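You operate a simulated robot arm through the tools that you are given. There is no shell and no other tool.

You run a simulated robot arm. Do the job below in one go: nothing can be reset, and whatever is moved stays where it is left.

JOB
Put each purple book in the slipcase that bears its title.
Fine: Spine up; one book starts in the wrong case.

The check looks at the end state, three seconds after you hand in, the way a careful person would. Anything else that was tipped, shoved, dropped, spilled or broken makes it a failure.

ROBOT AND FRAMES
A 6-joint arm with a two-finger parallel gripper, fixed in place. Base frame: the origin is on the floor under the middle of its stand, x ahead of it, y to its left, z up. Units: mm, degrees, N and s.
With the tool pointing down near the work surface it reaches from about 260 to 680 mm from the base axis. Its first joint turns from -66.0 to 66.0 degrees. Payload 2.9 kg.
The TCP is the grasp point between the finger pads, 30 mm short of the fingertips. In the tool frame z runs along the fingers and y along their closing line. Largest opening 110 mm; finger width 20, thickness 10; the body of the gripper, 48 by 112 mm, starts 55 mm behind the TCP.
Orientation is that of the tool frame in the base frame, as a unit quaternion [x, y, z, w]. With the fingers straight down and closing along the base's y, the tool's x points along the base's -x, its y along +y and its z along -z.

CONTROLS
- The arm moves only by the tool nudge_tool. Its argument "rows" is a list of rows, each a list of 2 entries, a list of its own where there are three numbers: the shift along the tool's x, y, z in mm, then the turn, a rotation vector about the tool's x, y, z in rad. In form: [[[dx, dy, dz], [ax, ay, az]], ...]. A call has 1 to 20 rows; each row shifts and turns the commanded pose from where the row before left it, along the tool's axes as they then stand. "claw" is the finger opening in mm, from 0 to 110, set as the call begins (left out, the last holds). Rows are played at 5 a second. More than 50 mm and 8.6 degrees between two rows, or a gripper value outside its range, and nothing of the call is played. Where a pose cannot be reached the arm comes as near as it can. A force on the tool above 40 N (or 10 N above the force at the start of the call, whichever is more), or a blocked arm, ends the call early, and 0.2 s more pass. The fingers move at their own pace (about 108 mm/s each) and stop on an object; they squeeze with about 31 N. The grip force told is the motor's: it shows also when the fingers shut on nothing. Time passes only in rows, and 0.2 s behind the last, so rows that do not move let the fingers close. It gives the time, the measured TCP pose, the force on the tool (base axes), the opening and the grip force at its end, in the units of the frame above (readings bear some noise), with the torque about the TCP (base axes, N m) and any sound that the robot's microphone picked up, and new pictures: "pictures" is both (left out), scene, wrist or none.
- Cameras (640 x 400 px; columns grow to the right, rows downward): "scene" is fixed at [75.6, 439.8, 1367.4]; the picture's right is [-0.74, -0.67, 0.00], its down [-0.49, 0.54, -0.69] and it looks along [0.46, -0.51, -0.73] (base axes); focal length 335 px, centre (320, 200). "wrist" rides on the gripper at [72, 17, -103] in the tool frame; the picture's right is [-0.23, 0.97, 0.00], its down [-0.76, -0.18, -0.62] and it looks along [-0.61, -0.14, 0.78] (tool axes); focal length 222 px, centre (320, 200). There is no depth. A picture from a camera that has moved, and an enlarged one, comes with that camera's place and axes in the base frame and with its lens.
- zoom(camera, box): a new picture of the part [left, top, right, bottom] of that camera's present view, enlarged. It takes no simulated time.
- job_done(): hands the job in; it is judged then, once.

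Nothing tells you positions but the pictures and the camera data. Unless the task says otherwise, let go and move clear before handing in.

The tools are called after "Request:" as a command line: name --argument value ..., lists and objects as JSON in quotes. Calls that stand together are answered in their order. nudge_tool: Moves the arm, as the interface text tells. Its arguments: {"type":"object","properties":{"rows":{"type":"array","items":{"type":"array"}},"claw":{"type":"number"},"pictures":{"type":"string","enum":["both","scene","wrist","none"]}},"required":["rows"]} The other tools are called the same way: zoom (camera, box) takes an enlarged picture of a part of a camera's view; job_done () hands the job in.

At the start:

```text
t: 0.0
ee_pos: [384.9, 83.5, 991.9]
orientation: [0.0, 1.0, 0.0, 0.0]
contact_force: [1.3, -0.3, 0.0]
ft_torque: [-0.01, 0.01, -0.01]
finger_gap: 110.0
grasp_force: 0.0
```

scene: 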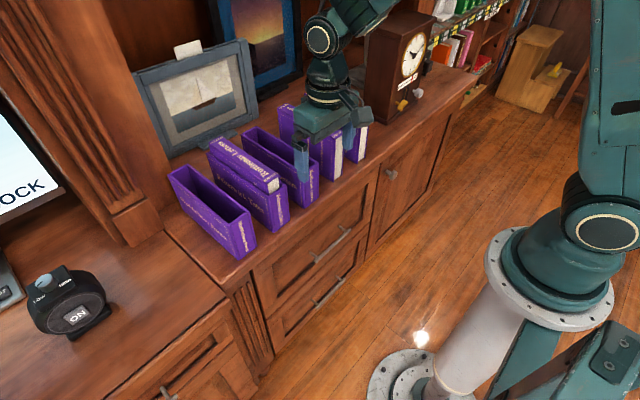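
wrist: 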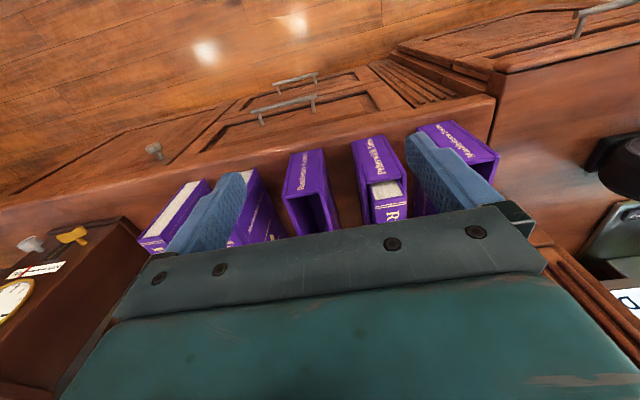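

I see a row of purple slipcases and books on a cabinet top, with the gripper above them. I'll zoom in first to read the titles and work out the layout.

Request:
zoom --camera "scene" --box '[150, 80, 390, 270]'

Request:
zoom --camera "wrist" --box '[120, 100, 520, 270]'

Request:
zoom --camera "scene" --box '[260, 80, 390, 190]'

Request:
zoom --camera "scene" --box '[160, 120, 300, 260]'

```text
2.11 times, centred on (270, 175) of scene
camera zoom: at [75.6, 439.8, 1367.4], right [-0.74, -0.67, 0.0], down [-0.49, 0.54, -0.69], along [0.46, -0.51, -0.73], focal length 706 px, centre (425, 253)
```

zoom: 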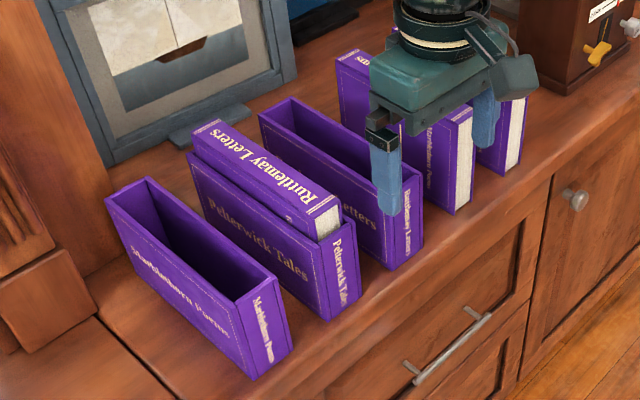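

```text
1.60 times, centred on (320, 185) of wrist
camera zoom: at [311.1, 101.2, 1094.1], right [0.23, 0.97, 0.0], down [0.76, -0.18, 0.62], along [0.61, -0.14, -0.78], focal length 355 px, centre (320, 224)
```

zoom: 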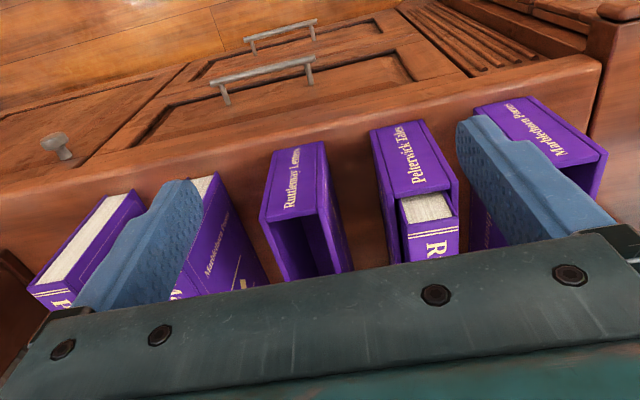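

```text
3.64 times, centred on (325, 135) of scene
camera zoom: at [75.6, 439.8, 1367.4], right [-0.74, -0.67, 0.0], down [-0.49, 0.54, -0.69], along [0.46, -0.51, -0.73], focal length 1219 px, centre (302, 436)
```

zoom: 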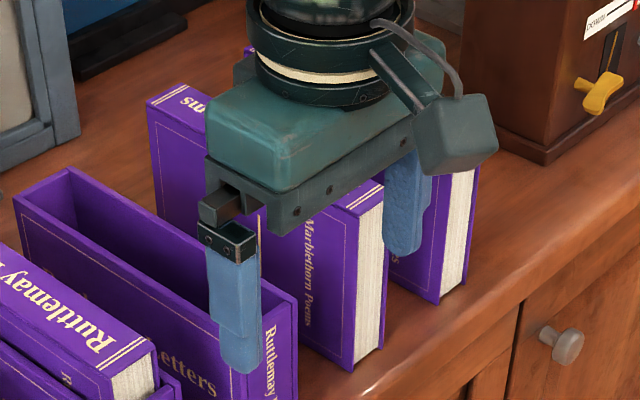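

```text
2.86 times, centred on (230, 190) of scene
camera zoom: at [75.6, 439.8, 1367.4], right [-0.74, -0.67, 0.0], down [-0.49, 0.54, -0.69], along [0.46, -0.51, -0.73], focal length 958 px, centre (577, 229)
```

zoom: 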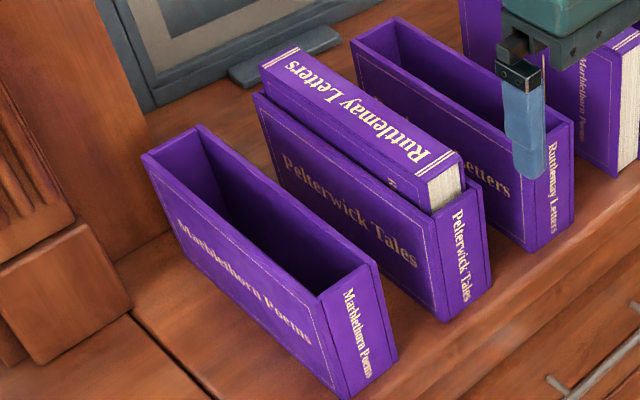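

The cases look to stand on a cabinet top at z of about 780. From left (+y) they are Marblethorn (empty), Pelterwick (holding the Ruttlemay book) and Ruttlemay (empty), and two loose books stand at -y. I'll raise and shift the arm to get clearer views.

Request:
nudge_tool --rows '[[[0, 0, -40], [0, 0, 0]], [[0, 0, -40], [0, 0, 0]], [[-40, 0, -20], [0, 0, 0]], [[-40, 0, 0], [0, 0, 0]], [[-40, 0, 0], [0, 0, 0]], [[0, 0, 0], [0, 0, 0]]]' --claw 110

```text
t: 1.4
ee_pos: [504.6, 81.7, 1092.4]
orientation: [0.0, 1.0, 0.001, 0.0]
contact_force: [-0.9, 0.4, -0.1]
ft_torque: [0.01, 0.0, 0.01]
finger_gap: 110.2
grasp_force: 0.0
camera wrist: at [430.7, 100.9, 1194.8], right [0.23, 0.97, 0.0], down [0.76, -0.18, 0.62], along [0.61, -0.14, -0.78], focal length 222 px, centre (320, 200)
```

scene: 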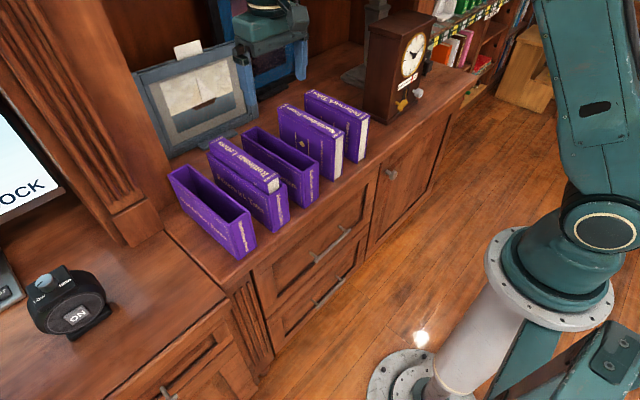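
wrist: 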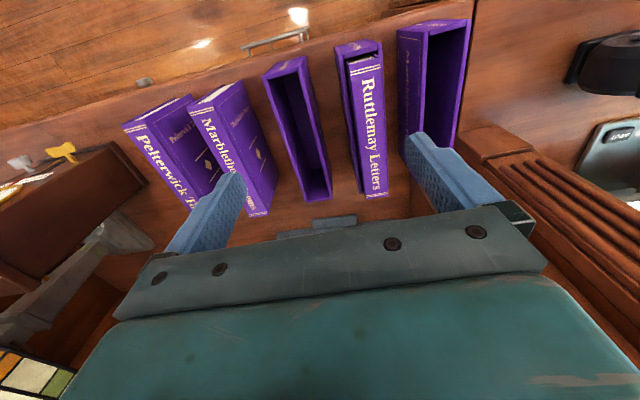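

All five items are visible now, in order along y from + to -: the Marblethorn case, the Pelterwick case with the Ruttlemay book, the Ruttlemay case, the Marblethorn book and the Pelterwick book. I'll zoom to measure them.

Request:
zoom --camera "scene" --box '[160, 130, 270, 265]'

Request:
zoom --camera "scene" --box '[235, 80, 380, 215]'

Request:
zoom --camera "wrist" --box '[240, 10, 500, 220]'

Request:
zoom --camera "wrist" --box '[110, 50, 350, 240]'

```text
2.96 times, centred on (215, 198) of scene
camera zoom: at [75.6, 439.8, 1367.4], right [-0.74, -0.67, 0.0], down [-0.49, 0.54, -0.69], along [0.46, -0.51, -0.73], focal length 993 px, centre (631, 207)
```

zoom: 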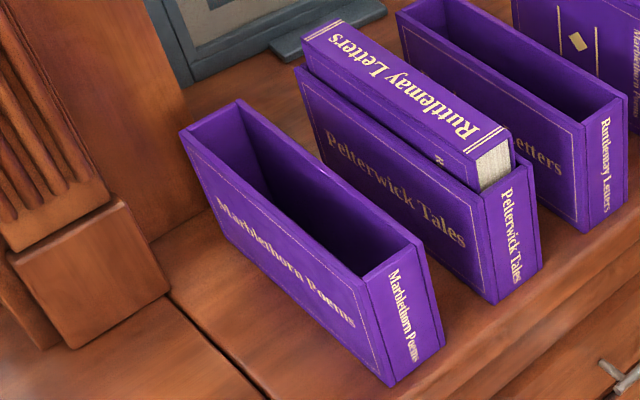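

```text
2.96 times, centred on (308, 148) of scene
camera zoom: at [75.6, 439.8, 1367.4], right [-0.74, -0.67, 0.0], down [-0.49, 0.54, -0.69], along [0.46, -0.51, -0.73], focal length 993 px, centre (357, 356)
```

zoom: 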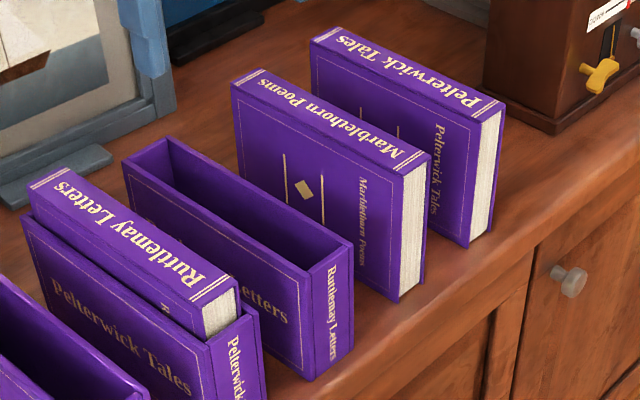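

```text
1.90 times, centred on (370, 115) of wrist
camera zoom: at [430.7, 100.9, 1194.8], right [0.23, 0.97, 0.0], down [0.76, -0.18, 0.62], along [0.61, -0.14, -0.78], focal length 423 px, centre (225, 362)
```

zoom: 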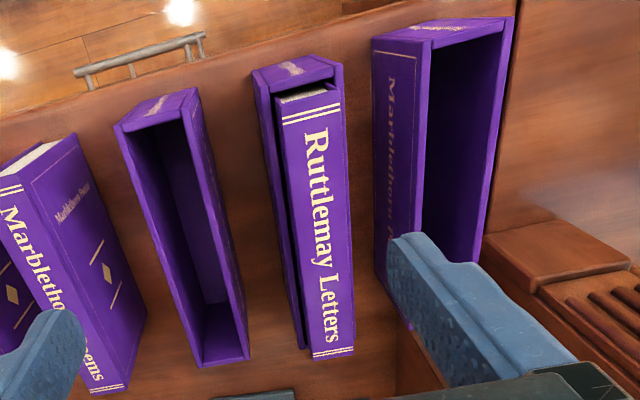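

```text
2.11 times, centred on (230, 145) of wrist
camera zoom: at [430.7, 100.9, 1194.8], right [0.23, 0.97, 0.0], down [0.76, -0.18, 0.62], along [0.61, -0.14, -0.78], focal length 468 px, centre (510, 316)
```

zoom: 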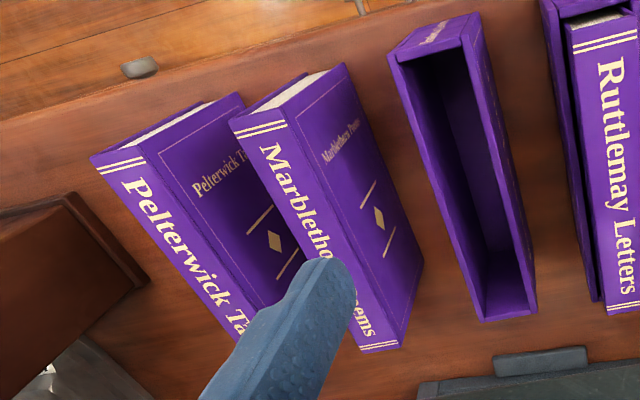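

I'll take closer zooms of each item for accurate measurement.

Request:
zoom --camera "wrist" --box '[385, 10, 481, 70]'

Request:
zoom --camera "wrist" --box '[320, 30, 400, 80]'

Request:
zoom --camera "wrist" --box '[330, 150, 410, 200]'

Request:
zoom --camera "wrist" --box '[255, 45, 335, 95]'

Request:
zoom --camera "wrist" --box '[275, 155, 355, 205]'

Request:
zoom --camera "wrist" --box '[180, 70, 276, 130]'

Request:
zoom --camera "wrist" --box '[110, 85, 206, 145]'

```text
6.67 times, centred on (433, 40) of wrist
camera zoom: at [430.7, 100.9, 1194.8], right [0.23, 0.97, 0.0], down [0.76, -0.18, 0.62], along [0.61, -0.14, -0.78], focal length 1481 px, centre (-433, 1267)
```

zoom: 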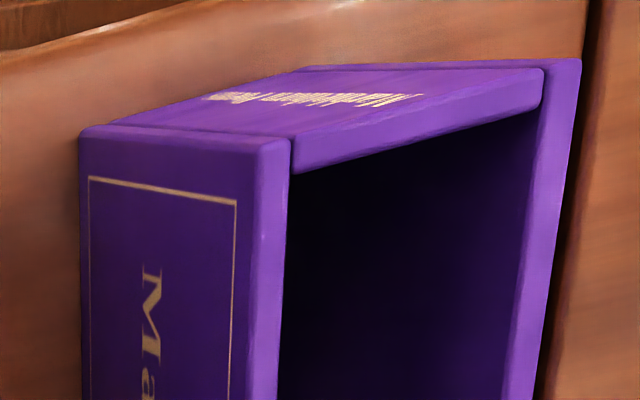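

```text
8.00 times, centred on (360, 55) of wrist
camera zoom: at [430.7, 100.9, 1194.8], right [0.23, 0.97, 0.0], down [0.76, -0.18, 0.62], along [0.61, -0.14, -0.78], focal length 1777 px, centre (0, 1360)
```

zoom: 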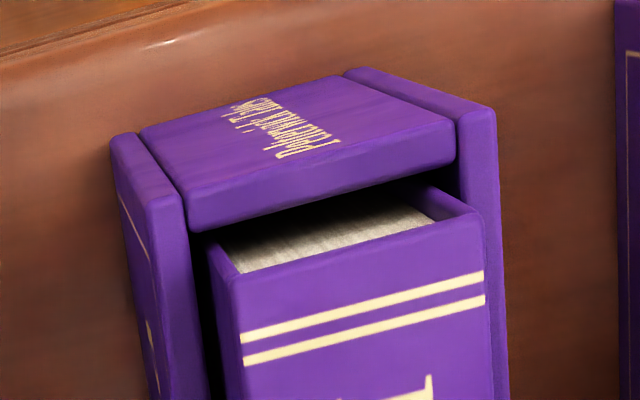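

```text
8.00 times, centred on (370, 175) of wrist
camera zoom: at [430.7, 100.9, 1194.8], right [0.23, 0.97, 0.0], down [0.76, -0.18, 0.62], along [0.61, -0.14, -0.78], focal length 1777 px, centre (-80, 400)
```

zoom: 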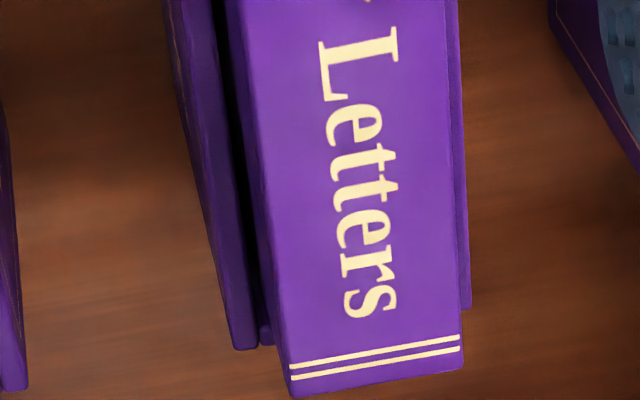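

```text
8.00 times, centred on (295, 70) of wrist
camera zoom: at [430.7, 100.9, 1194.8], right [0.23, 0.97, 0.0], down [0.76, -0.18, 0.62], along [0.61, -0.14, -0.78], focal length 1777 px, centre (520, 1240)
```

zoom: 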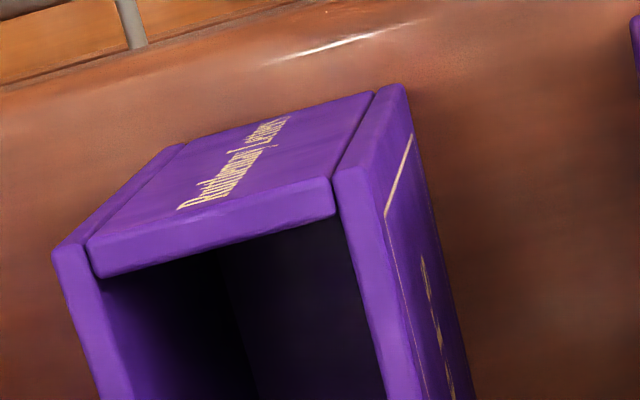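

```text
8.00 times, centred on (315, 180) of wrist
camera zoom: at [430.7, 100.9, 1194.8], right [0.23, 0.97, 0.0], down [0.76, -0.18, 0.62], along [0.61, -0.14, -0.78], focal length 1777 px, centre (360, 360)
```

zoom: 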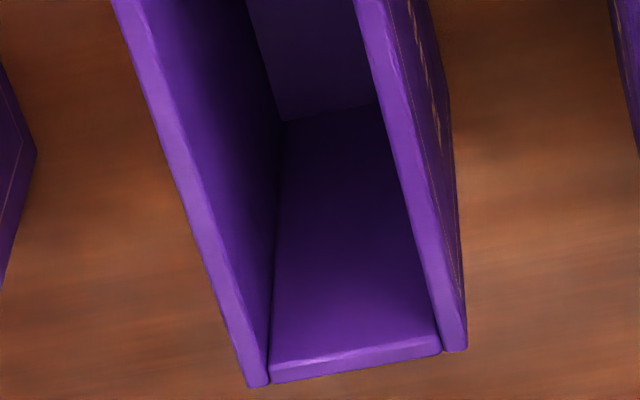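

```text
6.67 times, centred on (228, 100) of wrist
camera zoom: at [430.7, 100.9, 1194.8], right [0.23, 0.97, 0.0], down [0.76, -0.18, 0.62], along [0.61, -0.14, -0.78], focal length 1481 px, centre (933, 867)
```

zoom: 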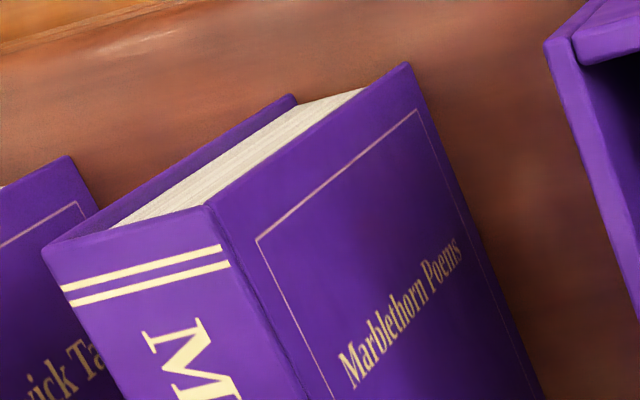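

```text
6.67 times, centred on (158, 115) of wrist
camera zoom: at [430.7, 100.9, 1194.8], right [0.23, 0.97, 0.0], down [0.76, -0.18, 0.62], along [0.61, -0.14, -0.78], focal length 1481 px, centre (1400, 767)
```

zoom: 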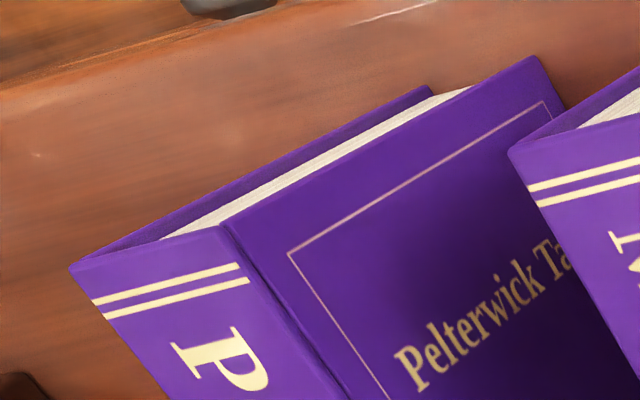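

The zooms come out sharp, so I'll take matching close zooms from the scene camera to triangulate heights.

Request:
zoom --camera "scene" --box '[240, 160, 304, 200]'

Request:
zoom --camera "scene" --box '[200, 125, 264, 165]'

Request:
zoom --camera "scene" --box '[240, 195, 304, 235]'

Request:
zoom --camera "scene" --box '[318, 105, 382, 145]'

Request:
zoom --camera "scene" --box '[318, 145, 382, 185]'

Request:
zoom --camera "scene" --box '[200, 205, 280, 255]'

Request:
zoom --camera "scene" --box '[270, 85, 334, 125]'

```text
10.00 times, centred on (272, 180) of scene
camera zoom: at [75.6, 439.8, 1367.4], right [-0.74, -0.67, 0.0], down [-0.49, 0.54, -0.69], along [0.46, -0.51, -0.73], focal length 3351 px, centre (800, 400)
```

zoom: 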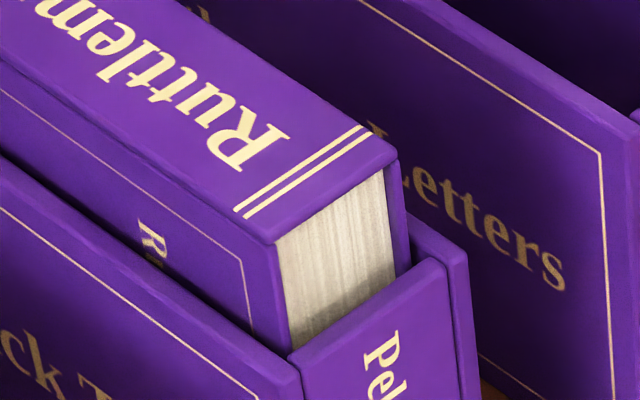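

```text
10.00 times, centred on (232, 145) of scene
camera zoom: at [75.6, 439.8, 1367.4], right [-0.74, -0.67, 0.0], down [-0.49, 0.54, -0.69], along [0.46, -0.51, -0.73], focal length 3351 px, centre (1200, 750)
```

zoom: 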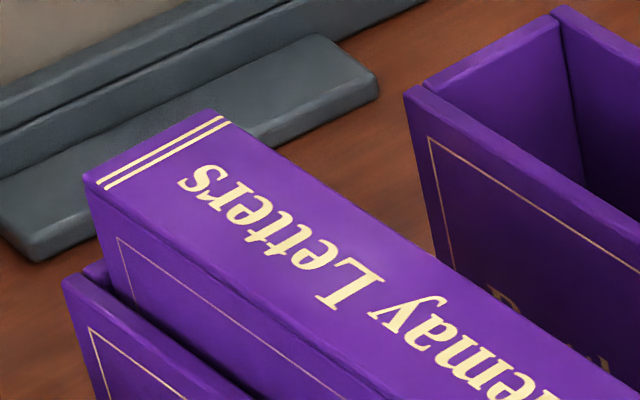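

```text
10.00 times, centred on (272, 215) of scene
camera zoom: at [75.6, 439.8, 1367.4], right [-0.74, -0.67, 0.0], down [-0.49, 0.54, -0.69], along [0.46, -0.51, -0.73], focal length 3351 px, centre (800, 50)
```

zoom: 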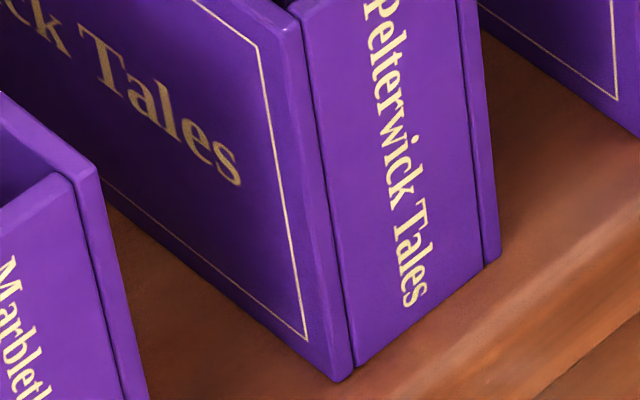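

```text
10.00 times, centred on (350, 125) of scene
camera zoom: at [75.6, 439.8, 1367.4], right [-0.74, -0.67, 0.0], down [-0.49, 0.54, -0.69], along [0.46, -0.51, -0.73], focal length 3351 px, centre (20, 950)
```

zoom: 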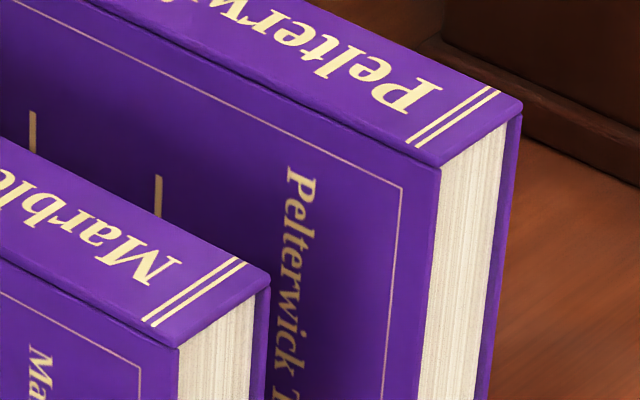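

```text
10.00 times, centred on (350, 165) of scene
camera zoom: at [75.6, 439.8, 1367.4], right [-0.74, -0.67, 0.0], down [-0.49, 0.54, -0.69], along [0.46, -0.51, -0.73], focal length 3351 px, centre (20, 550)
```

zoom: 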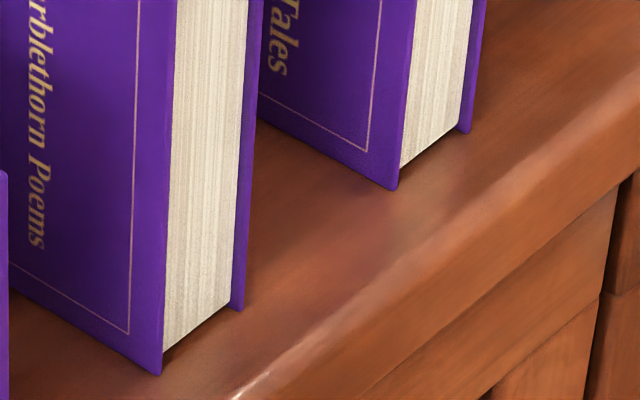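

```text
8.00 times, centred on (240, 230) of scene
camera zoom: at [75.6, 439.8, 1367.4], right [-0.74, -0.67, 0.0], down [-0.49, 0.54, -0.69], along [0.46, -0.51, -0.73], focal length 2681 px, centre (960, -40)
```

zoom: 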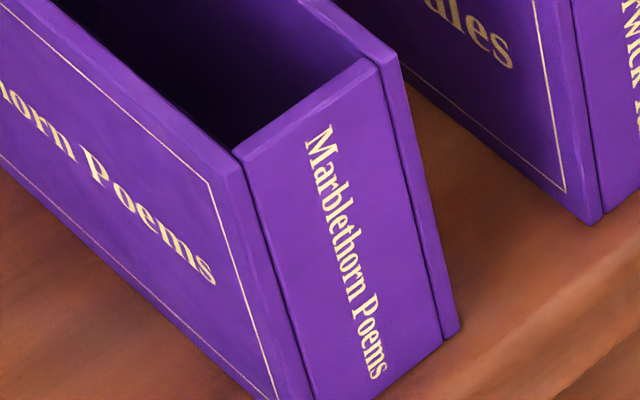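

```text
10.00 times, centred on (302, 105) of scene
camera zoom: at [75.6, 439.8, 1367.4], right [-0.74, -0.67, 0.0], down [-0.49, 0.54, -0.69], along [0.46, -0.51, -0.73], focal length 3351 px, centre (500, 1150)
```

zoom: 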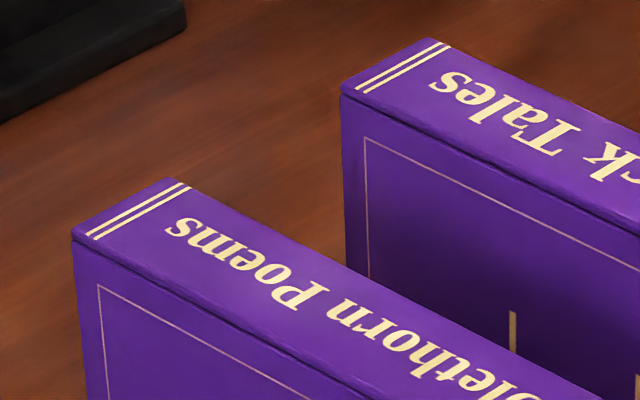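

From triangulation, the counter is at z≈767, the case rims at z≈882 and the book tops at z≈905–911, and everything is aligned with the base axes. The case centres are at y≈44, 141 and 237, with x≈569. I'll move above the Ruttlemay book in the Pelterwick case and check alignment.

Request:
nudge_tool --rows '[[[-33, 28, 0], [0, 0, 0]], [[-33, 28.7, 0], [0, 0, 0]], [[0, 0, 45], [0, 0, 0]], [[0, 0, 45], [0, 0, 0]], [[0, 0, 20], [0, 0, 0]], [[0, 0, 0], [0, 0, 0]]]' --claw 70

```text
t: 2.8
ee_pos: [570.6, 139.0, 981.7]
orientation: [0.0, 1.0, 0.0, 0.0]
contact_force: [0.7, -0.1, 0.1]
ft_torque: [0.02, -0.02, 0.03]
finger_gap: 69.9
grasp_force: 0.2
camera wrist: at [497.3, 157.5, 1083.7], right [0.23, 0.97, 0.0], down [0.76, -0.18, 0.62], along [0.61, -0.14, -0.78], focal length 222 px, centre (320, 200)
```

scene: 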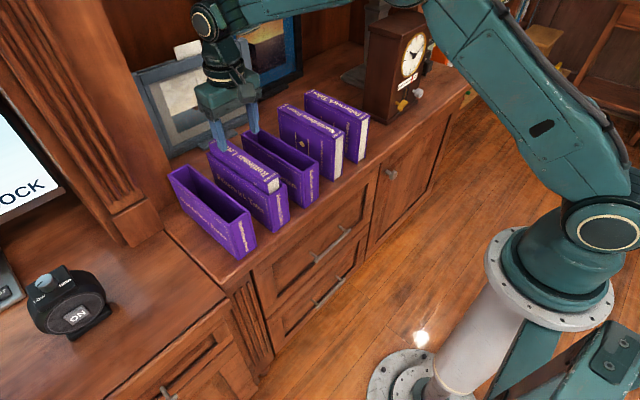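
wrist: 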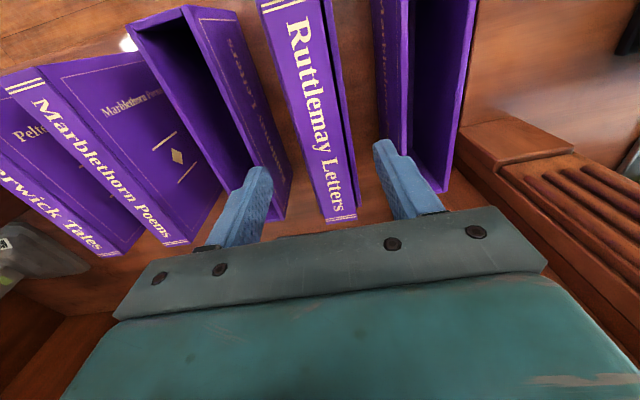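

Request:
zoom --camera "wrist" --box '[280, 150, 392, 220]'

Request:
zoom --camera "wrist" --box '[240, 0, 352, 70]'

Request:
zoom --camera "scene" --box '[190, 100, 286, 160]'

Request:
zoom --camera "wrist" --box '[180, 170, 292, 240]'

Request:
zoom --camera "wrist" --box '[380, 130, 492, 200]'

```text
5.71 times, centred on (336, 185) of wrist
camera zoom: at [497.3, 157.5, 1083.7], right [0.23, 0.97, 0.0], down [0.76, -0.18, 0.62], along [0.61, -0.14, -0.78], focal length 1269 px, centre (229, 286)
```

zoom: 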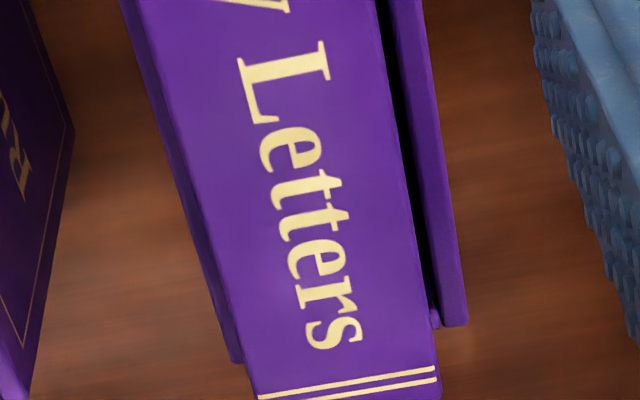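

```text
5.71 times, centred on (296, 35) of wrist
camera zoom: at [497.3, 157.5, 1083.7], right [0.23, 0.97, 0.0], down [0.76, -0.18, 0.62], along [0.61, -0.14, -0.78], focal length 1269 px, centre (457, 1143)
```

zoom: 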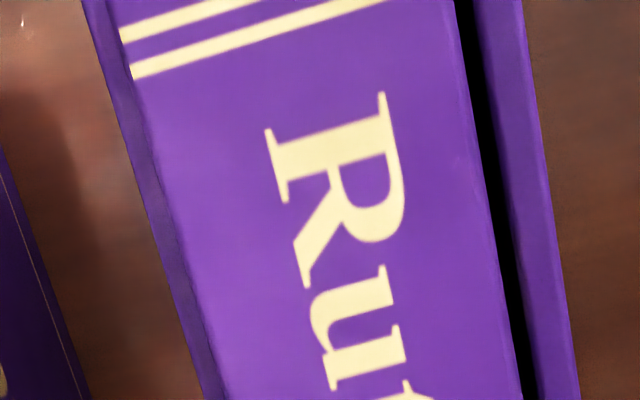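

```text
6.67 times, centred on (238, 130) of scene
camera zoom: at [75.6, 439.8, 1367.4], right [-0.74, -0.67, 0.0], down [-0.49, 0.54, -0.69], along [0.46, -0.51, -0.73], focal length 2234 px, centre (867, 667)
```

zoom: 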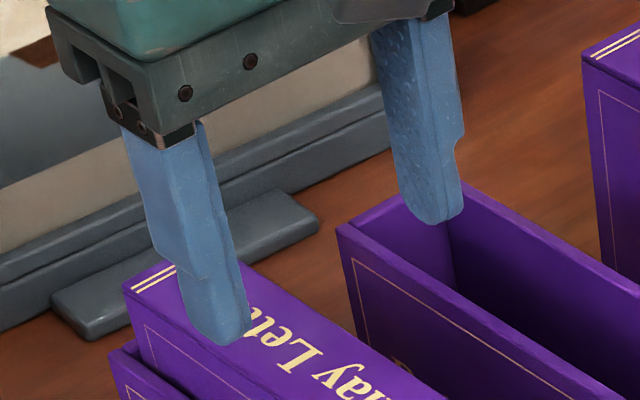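

```text
5.71 times, centred on (236, 205) of wrist
camera zoom: at [497.3, 157.5, 1083.7], right [0.23, 0.97, 0.0], down [0.76, -0.18, 0.62], along [0.61, -0.14, -0.78], focal length 1269 px, centre (800, 171)
```

zoom: 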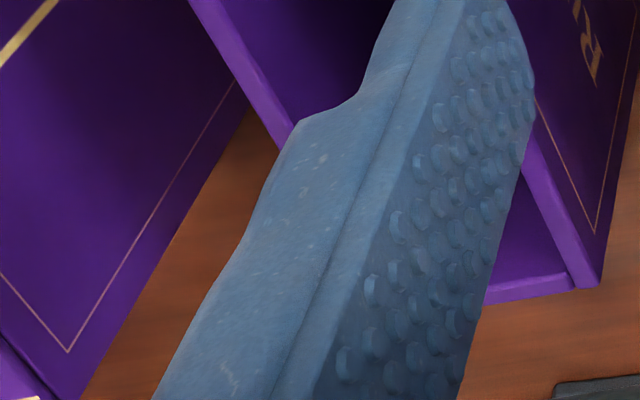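

```text
5.71 times, centred on (436, 165) of wrist
camera zoom: at [497.3, 157.5, 1083.7], right [0.23, 0.97, 0.0], down [0.76, -0.18, 0.62], along [0.61, -0.14, -0.78], focal length 1269 px, centre (-343, 400)
```

zoom: 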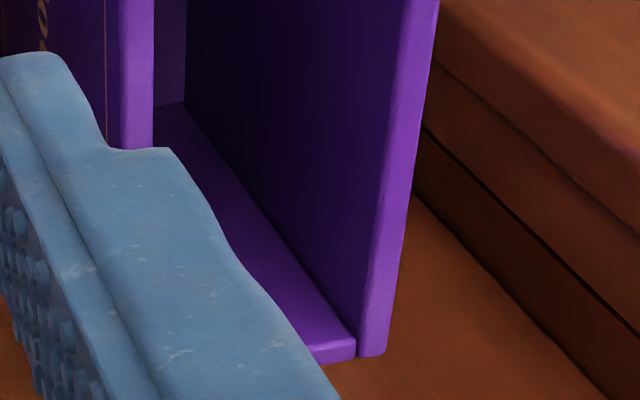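

The gripper is centred on the Ruttlemay book to within about 1 mm. I'll descend so the fingertips sit just above the rim of the Pelterwick case, either side of the spine.

Request:
nudge_tool --rows '[[[0, 0.5, 25], [0, 0, 0]], [[0, 0, 20], [0, 0, 0]], [[0, 0, 10], [0, 0, 0]], [[0, 0, 5], [0, 0, 0]], [[0, 0, 0], [0, 0, 0]]]' --claw 60

Request:
zoom --camera "scene" --box '[200, 120, 280, 170]'

Request:
zoom --camera "wrist" --box '[220, 100, 428, 230]'

```text
t: 4.0
ee_pos: [570.7, 139.5, 922.3]
orientation: [0.0, 1.0, 0.0, 0.0]
contact_force: [0.1, -0.2, 0.1]
ft_torque: [-0.01, -0.04, 0.01]
finger_gap: 60.1
grasp_force: 0.1
camera wrist: at [496.5, 157.8, 1024.1], right [0.23, 0.97, 0.0], down [0.76, -0.18, 0.62], along [0.61, -0.14, -0.78], focal length 222 px, centre (320, 200)
```

scene: 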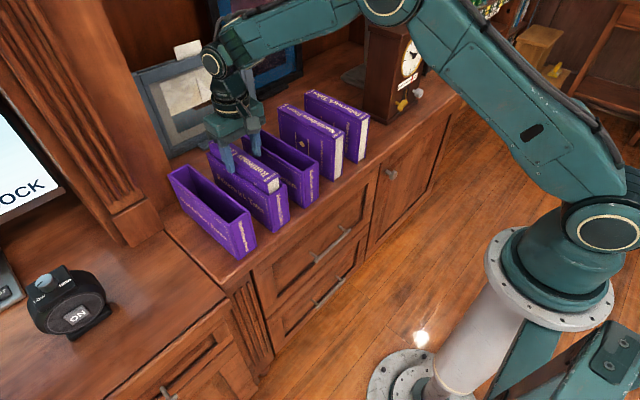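
wrist: 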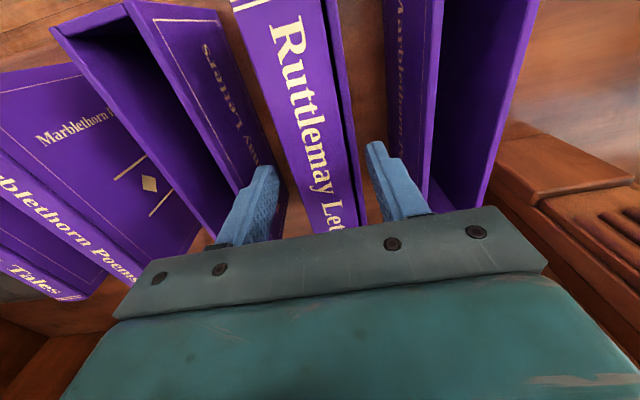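

```text
8.00 times, centred on (240, 145) of scene
camera zoom: at [75.6, 439.8, 1367.4], right [-0.74, -0.67, 0.0], down [-0.49, 0.54, -0.69], along [0.46, -0.51, -0.73], focal length 2681 px, centre (960, 640)
```

zoom: 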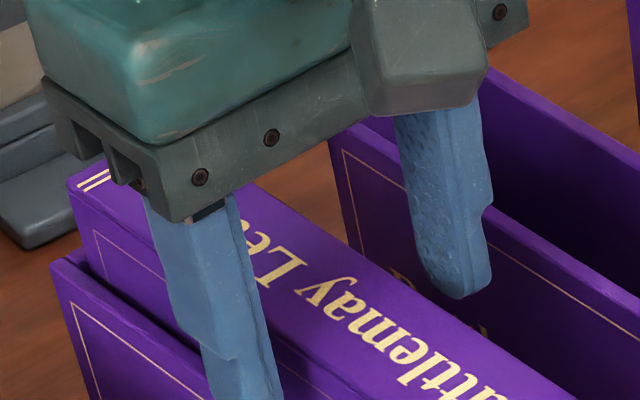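

```text
3.08 times, centred on (324, 165) of wrist
camera zoom: at [496.5, 157.8, 1024.1], right [0.23, 0.97, 0.0], down [0.76, -0.18, 0.62], along [0.61, -0.14, -0.78], focal length 684 px, centre (308, 308)
```

zoom: 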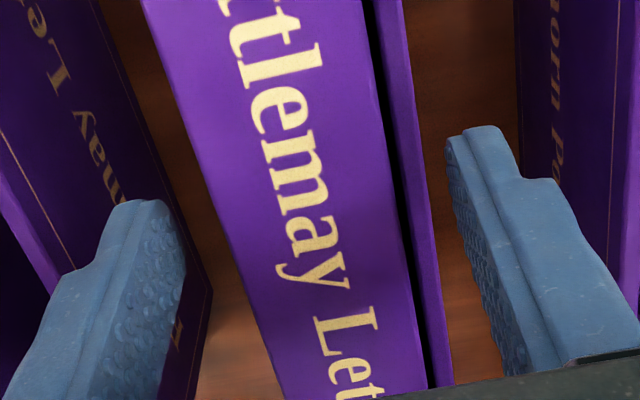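

Request:
zoom --camera "scene" --box '[205, 145, 269, 185]'

```text
10.00 times, centred on (237, 165) of scene
camera zoom: at [75.6, 439.8, 1367.4], right [-0.74, -0.67, 0.0], down [-0.49, 0.54, -0.69], along [0.46, -0.51, -0.73], focal length 3351 px, centre (1150, 550)
```

zoom: 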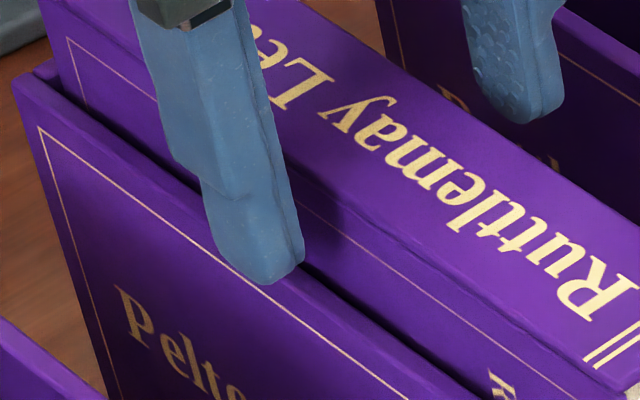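

The fingertips sit about 9 mm above the rim on either side of the spine. I'll go 4 mm lower and close.

Request:
nudge_tool --rows '[[[0, 0, 4], [0, 0, 0]], [[0, 0, 0], [0, 0, 0]]]' --pictures "none"

Request:
nudge_tool --rows '[[[0, 0, 0], [0, 0, 0]], [[0, 0, 0], [0, 0, 0]], [[0, 0, 0], [0, 0, 0]], [[0, 0, 0], [0, 0, 0]]]' --claw 0

Request:
zoom --camera "scene" --box '[205, 140, 285, 190]'

```text
t: 4.6
ee_pos: [570.0, 139.6, 918.6]
orientation: [0.0, 1.0, 0.0, 0.0]
contact_force: [0.0, 1.0, 0.1]
ft_torque: [0.0, 0.0, -0.02]
finger_gap: 60.0
grasp_force: 0.0
```

```text
t: 5.6
ee_pos: [569.8, 139.5, 917.2]
orientation: [0.001, 1.0, 0.0, 0.0]
contact_force: [-0.3, 0.9, -0.6]
ft_torque: [-0.02, -0.07, 0.02]
finger_gap: 35.6
grasp_force: 31.5
camera wrist: at [496.8, 158.2, 1019.8], right [0.23, 0.97, 0.0], down [0.76, -0.18, 0.62], along [0.61, -0.14, -0.78], focal length 222 px, centre (320, 200)
```

scene: 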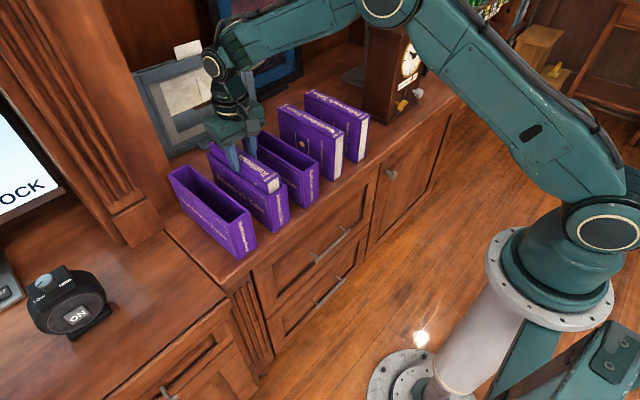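
wrist: 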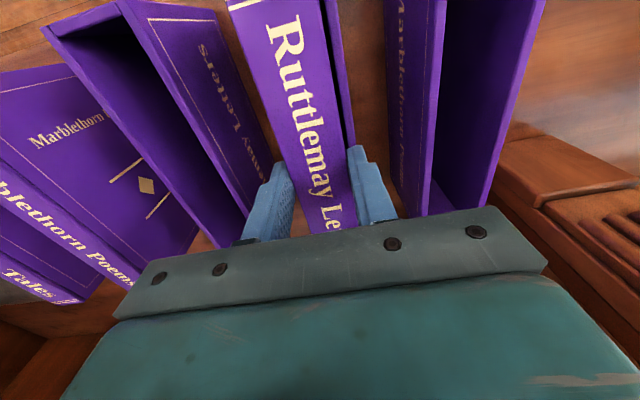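

```text
8.00 times, centred on (245, 165) of scene
camera zoom: at [75.6, 439.8, 1367.4], right [-0.74, -0.67, 0.0], down [-0.49, 0.54, -0.69], along [0.46, -0.51, -0.73], focal length 2681 px, centre (920, 480)
```

zoom: 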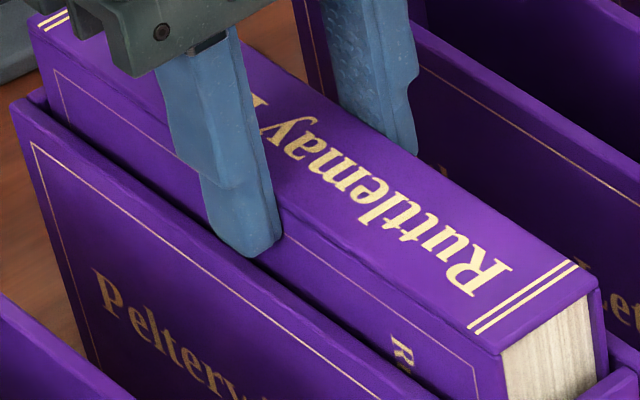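

The book is gripped at 35.6 mm. I'll lift slowly out of the case and watch the force.

Request:
nudge_tool --rows '[[[0, 0, -5], [0, 0, 0]], [[0, 0, -10], [0, 0, 0]], [[0, 0, -15], [0, 0, 0]], [[0, 0, 0], [0, 0, 0]]]'

Request:
zoom --camera "scene" --box '[180, 100, 308, 260]'

```text
t: 6.6
ee_pos: [571.0, 141.0, 948.4]
orientation: [0.0, 1.0, 0.0, 0.0]
contact_force: [0.4, 0.8, -6.8]
ft_torque: [-0.03, 0.05, -0.03]
finger_gap: 35.6
grasp_force: 31.2
camera wrist: at [497.3, 158.6, 1050.6], right [0.23, 0.97, 0.0], down [0.76, -0.18, 0.62], along [0.61, -0.14, -0.78], focal length 222 px, centre (320, 200)
```

scene: 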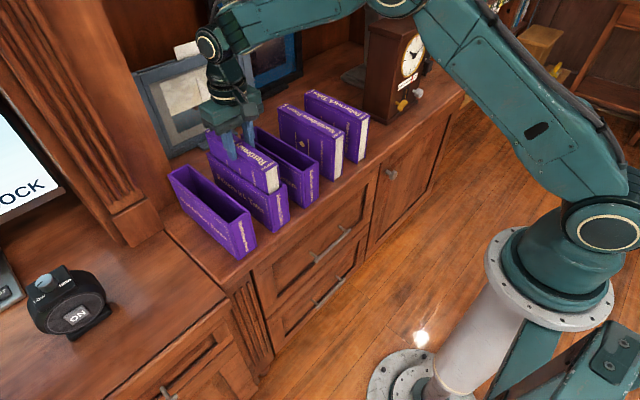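
wrist: 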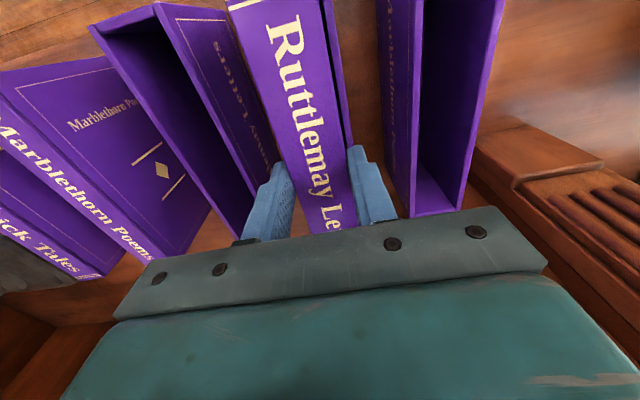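

```text
2.50 times, centred on (244, 180) of scene
camera zoom: at [75.7, 439.8, 1367.4], right [-0.74, -0.67, 0.0], down [-0.49, 0.54, -0.69], along [0.46, -0.51, -0.73], focal length 838 px, centre (510, 250)
```

zoom: 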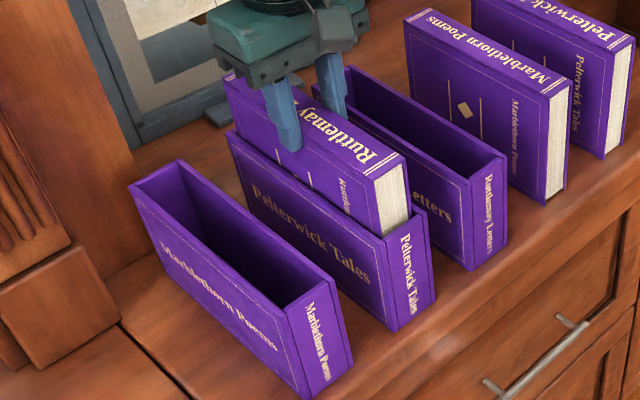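

The grip is holding and the book weighs about 0.7 kg. I'll lift it fully clear.

Request:
nudge_tool --rows '[[[0, 0, -20], [0, 0, 0]], [[0, 0, -25], [0, 0, 0]], [[0, 0, -25], [0, 0, 0]], [[0, 0, -25], [0, 0, 0]], [[0, 0, -15], [0, 0, 0]], [[0, 0, 0], [0, 0, 0]]]'

Request:
zoom --camera "scene" --box '[180, 80, 308, 160]'

Request:
zoom --camera "wrist" --box '[160, 10, 480, 210]'

```text
t: 8.0
ee_pos: [569.6, 140.4, 1059.3]
orientation: [0.0, 1.0, 0.0, 0.0]
contact_force: [-0.3, -0.2, -6.1]
ft_torque: [0.03, 0.0, -0.01]
finger_gap: 35.5
grasp_force: 30.4
camera wrist: at [496.2, 159.3, 1160.2], right [0.23, 0.97, 0.0], down [0.76, -0.18, 0.62], along [0.61, -0.14, -0.78], focal length 222 px, centre (320, 200)
```

scene: 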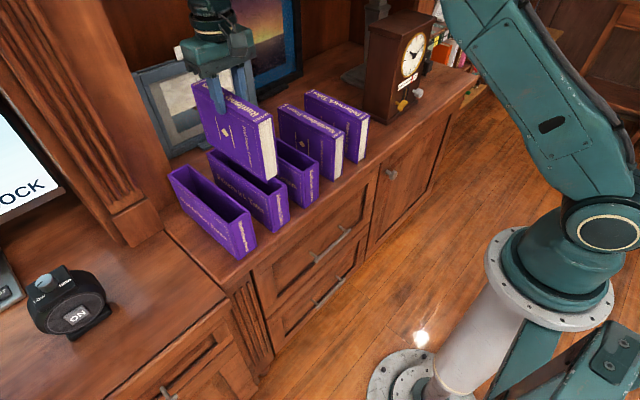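
wrist: 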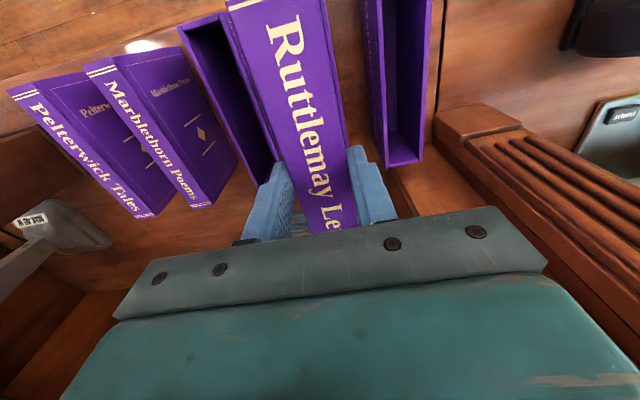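

```text
5.00 times, centred on (244, 120) of scene
camera zoom: at [75.7, 439.8, 1367.4], right [-0.74, -0.67, 0.0], down [-0.49, 0.54, -0.69], along [0.46, -0.51, -0.73], focal length 1676 px, centre (700, 600)
```

zoom: 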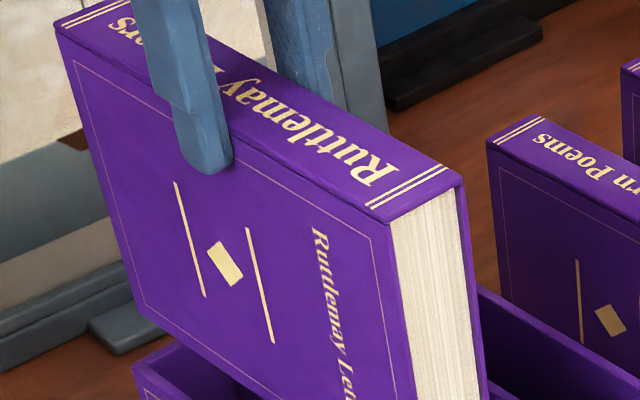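

```text
2.00 times, centred on (320, 110) of wrist
camera zoom: at [496.2, 159.3, 1160.2], right [0.23, 0.97, 0.0], down [0.76, -0.18, 0.62], along [0.61, -0.14, -0.78], focal length 444 px, centre (320, 380)
```

zoom: 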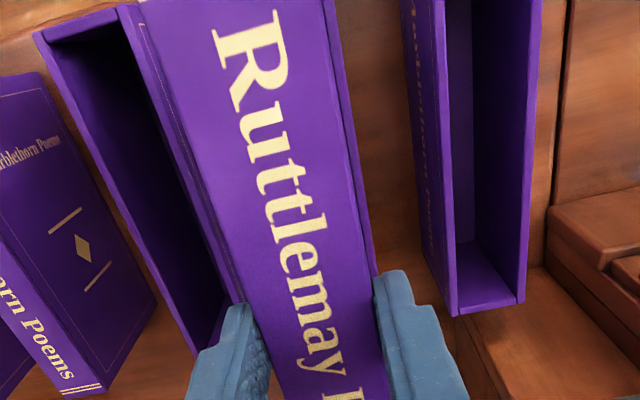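

The Ruttlemay book is clear of the case and hanging straight. I'll carry it to above the Ruttlemay case, about 97.5 mm in -y.

Request:
nudge_tool --rows '[[[0, -20, 0], [0, 0, 0]], [[0, -30, 0], [0, 0, 0]], [[0, -30, 0], [0, 0, 0]], [[0, -17.5, 0], [0, 0, 0]], [[0, 0, 0], [0, 0, 0]], [[0, 0, 0], [0, 0, 0]]]'

Request:
zoom --camera "scene" --box '[220, 80, 348, 160]'

Request:
zoom --camera "scene" --box '[220, 130, 348, 210]'

Request:
zoom --camera "wrist" --box '[160, 0, 480, 200]'

```text
t: 9.4
ee_pos: [571.7, 42.4, 1058.4]
orientation: [0.0, 1.0, 0.001, 0.0]
contact_force: [0.5, 0.1, -7.3]
ft_torque: [-0.02, 0.04, 0.0]
finger_gap: 35.8
grasp_force: 31.0
camera wrist: at [497.6, 61.5, 1160.3], right [0.23, 0.97, 0.0], down [0.76, -0.18, 0.62], along [0.61, -0.14, -0.78], focal length 222 px, centre (320, 200)
```

scene: 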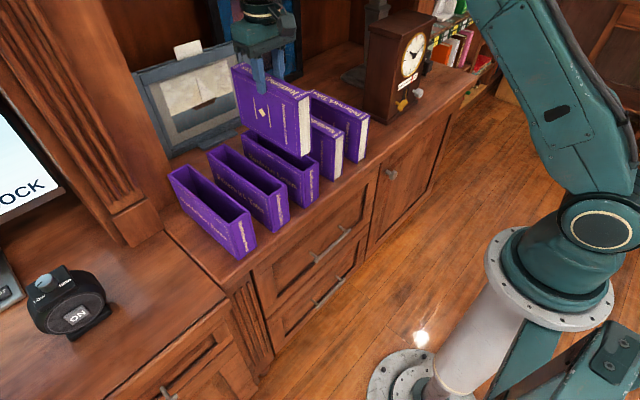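
wrist: 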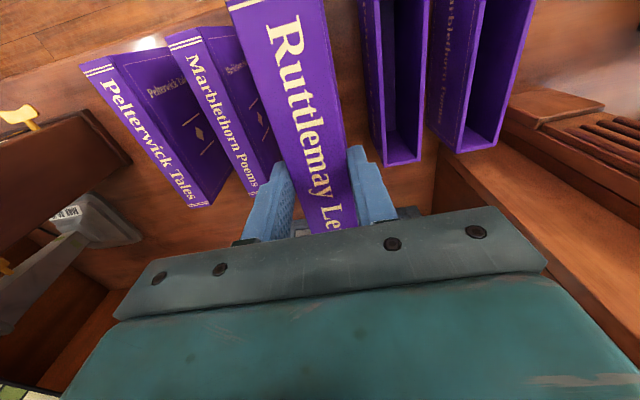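

```text
5.00 times, centred on (284, 120) of scene
camera zoom: at [75.7, 439.8, 1367.4], right [-0.74, -0.67, 0.0], down [-0.49, 0.54, -0.69], along [0.46, -0.51, -0.73], focal length 1676 px, centre (500, 600)
```

zoom: 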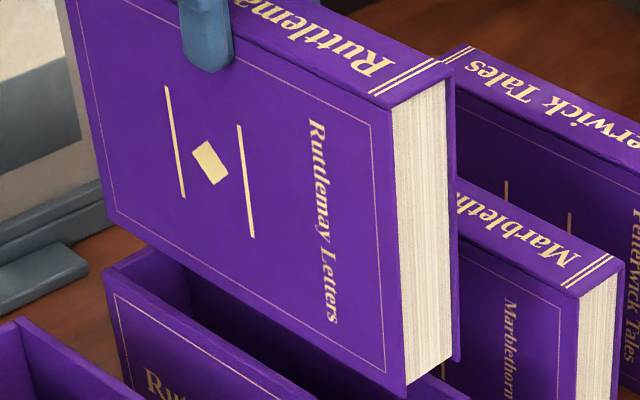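

```text
5.00 times, centred on (284, 170) of scene
camera zoom: at [75.7, 439.8, 1367.4], right [-0.74, -0.67, 0.0], down [-0.49, 0.54, -0.69], along [0.46, -0.51, -0.73], focal length 1676 px, centre (500, 350)
```

zoom: 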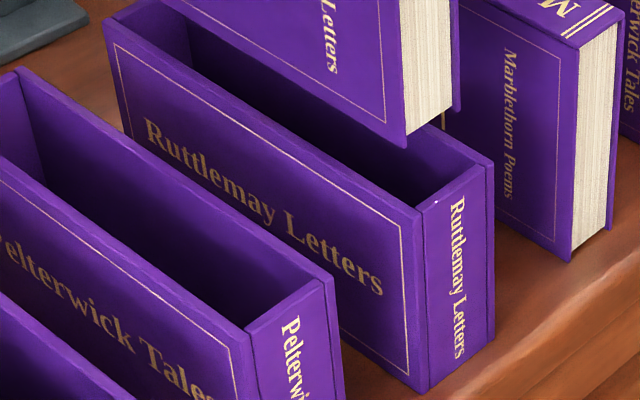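

```text
2.00 times, centred on (320, 100) of wrist
camera zoom: at [497.6, 61.5, 1160.3], right [0.23, 0.97, 0.0], down [0.76, -0.18, 0.62], along [0.61, -0.14, -0.78], focal length 444 px, centre (320, 400)
```

zoom: 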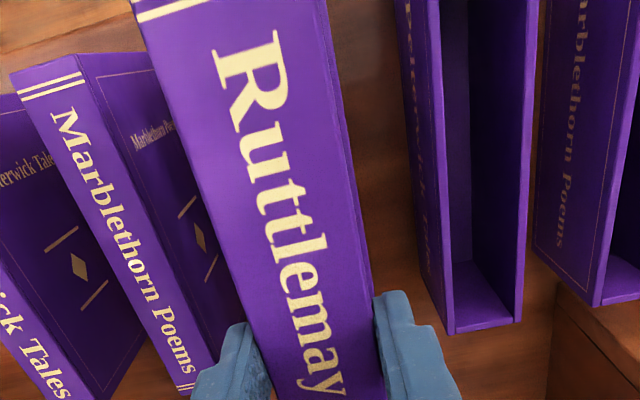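

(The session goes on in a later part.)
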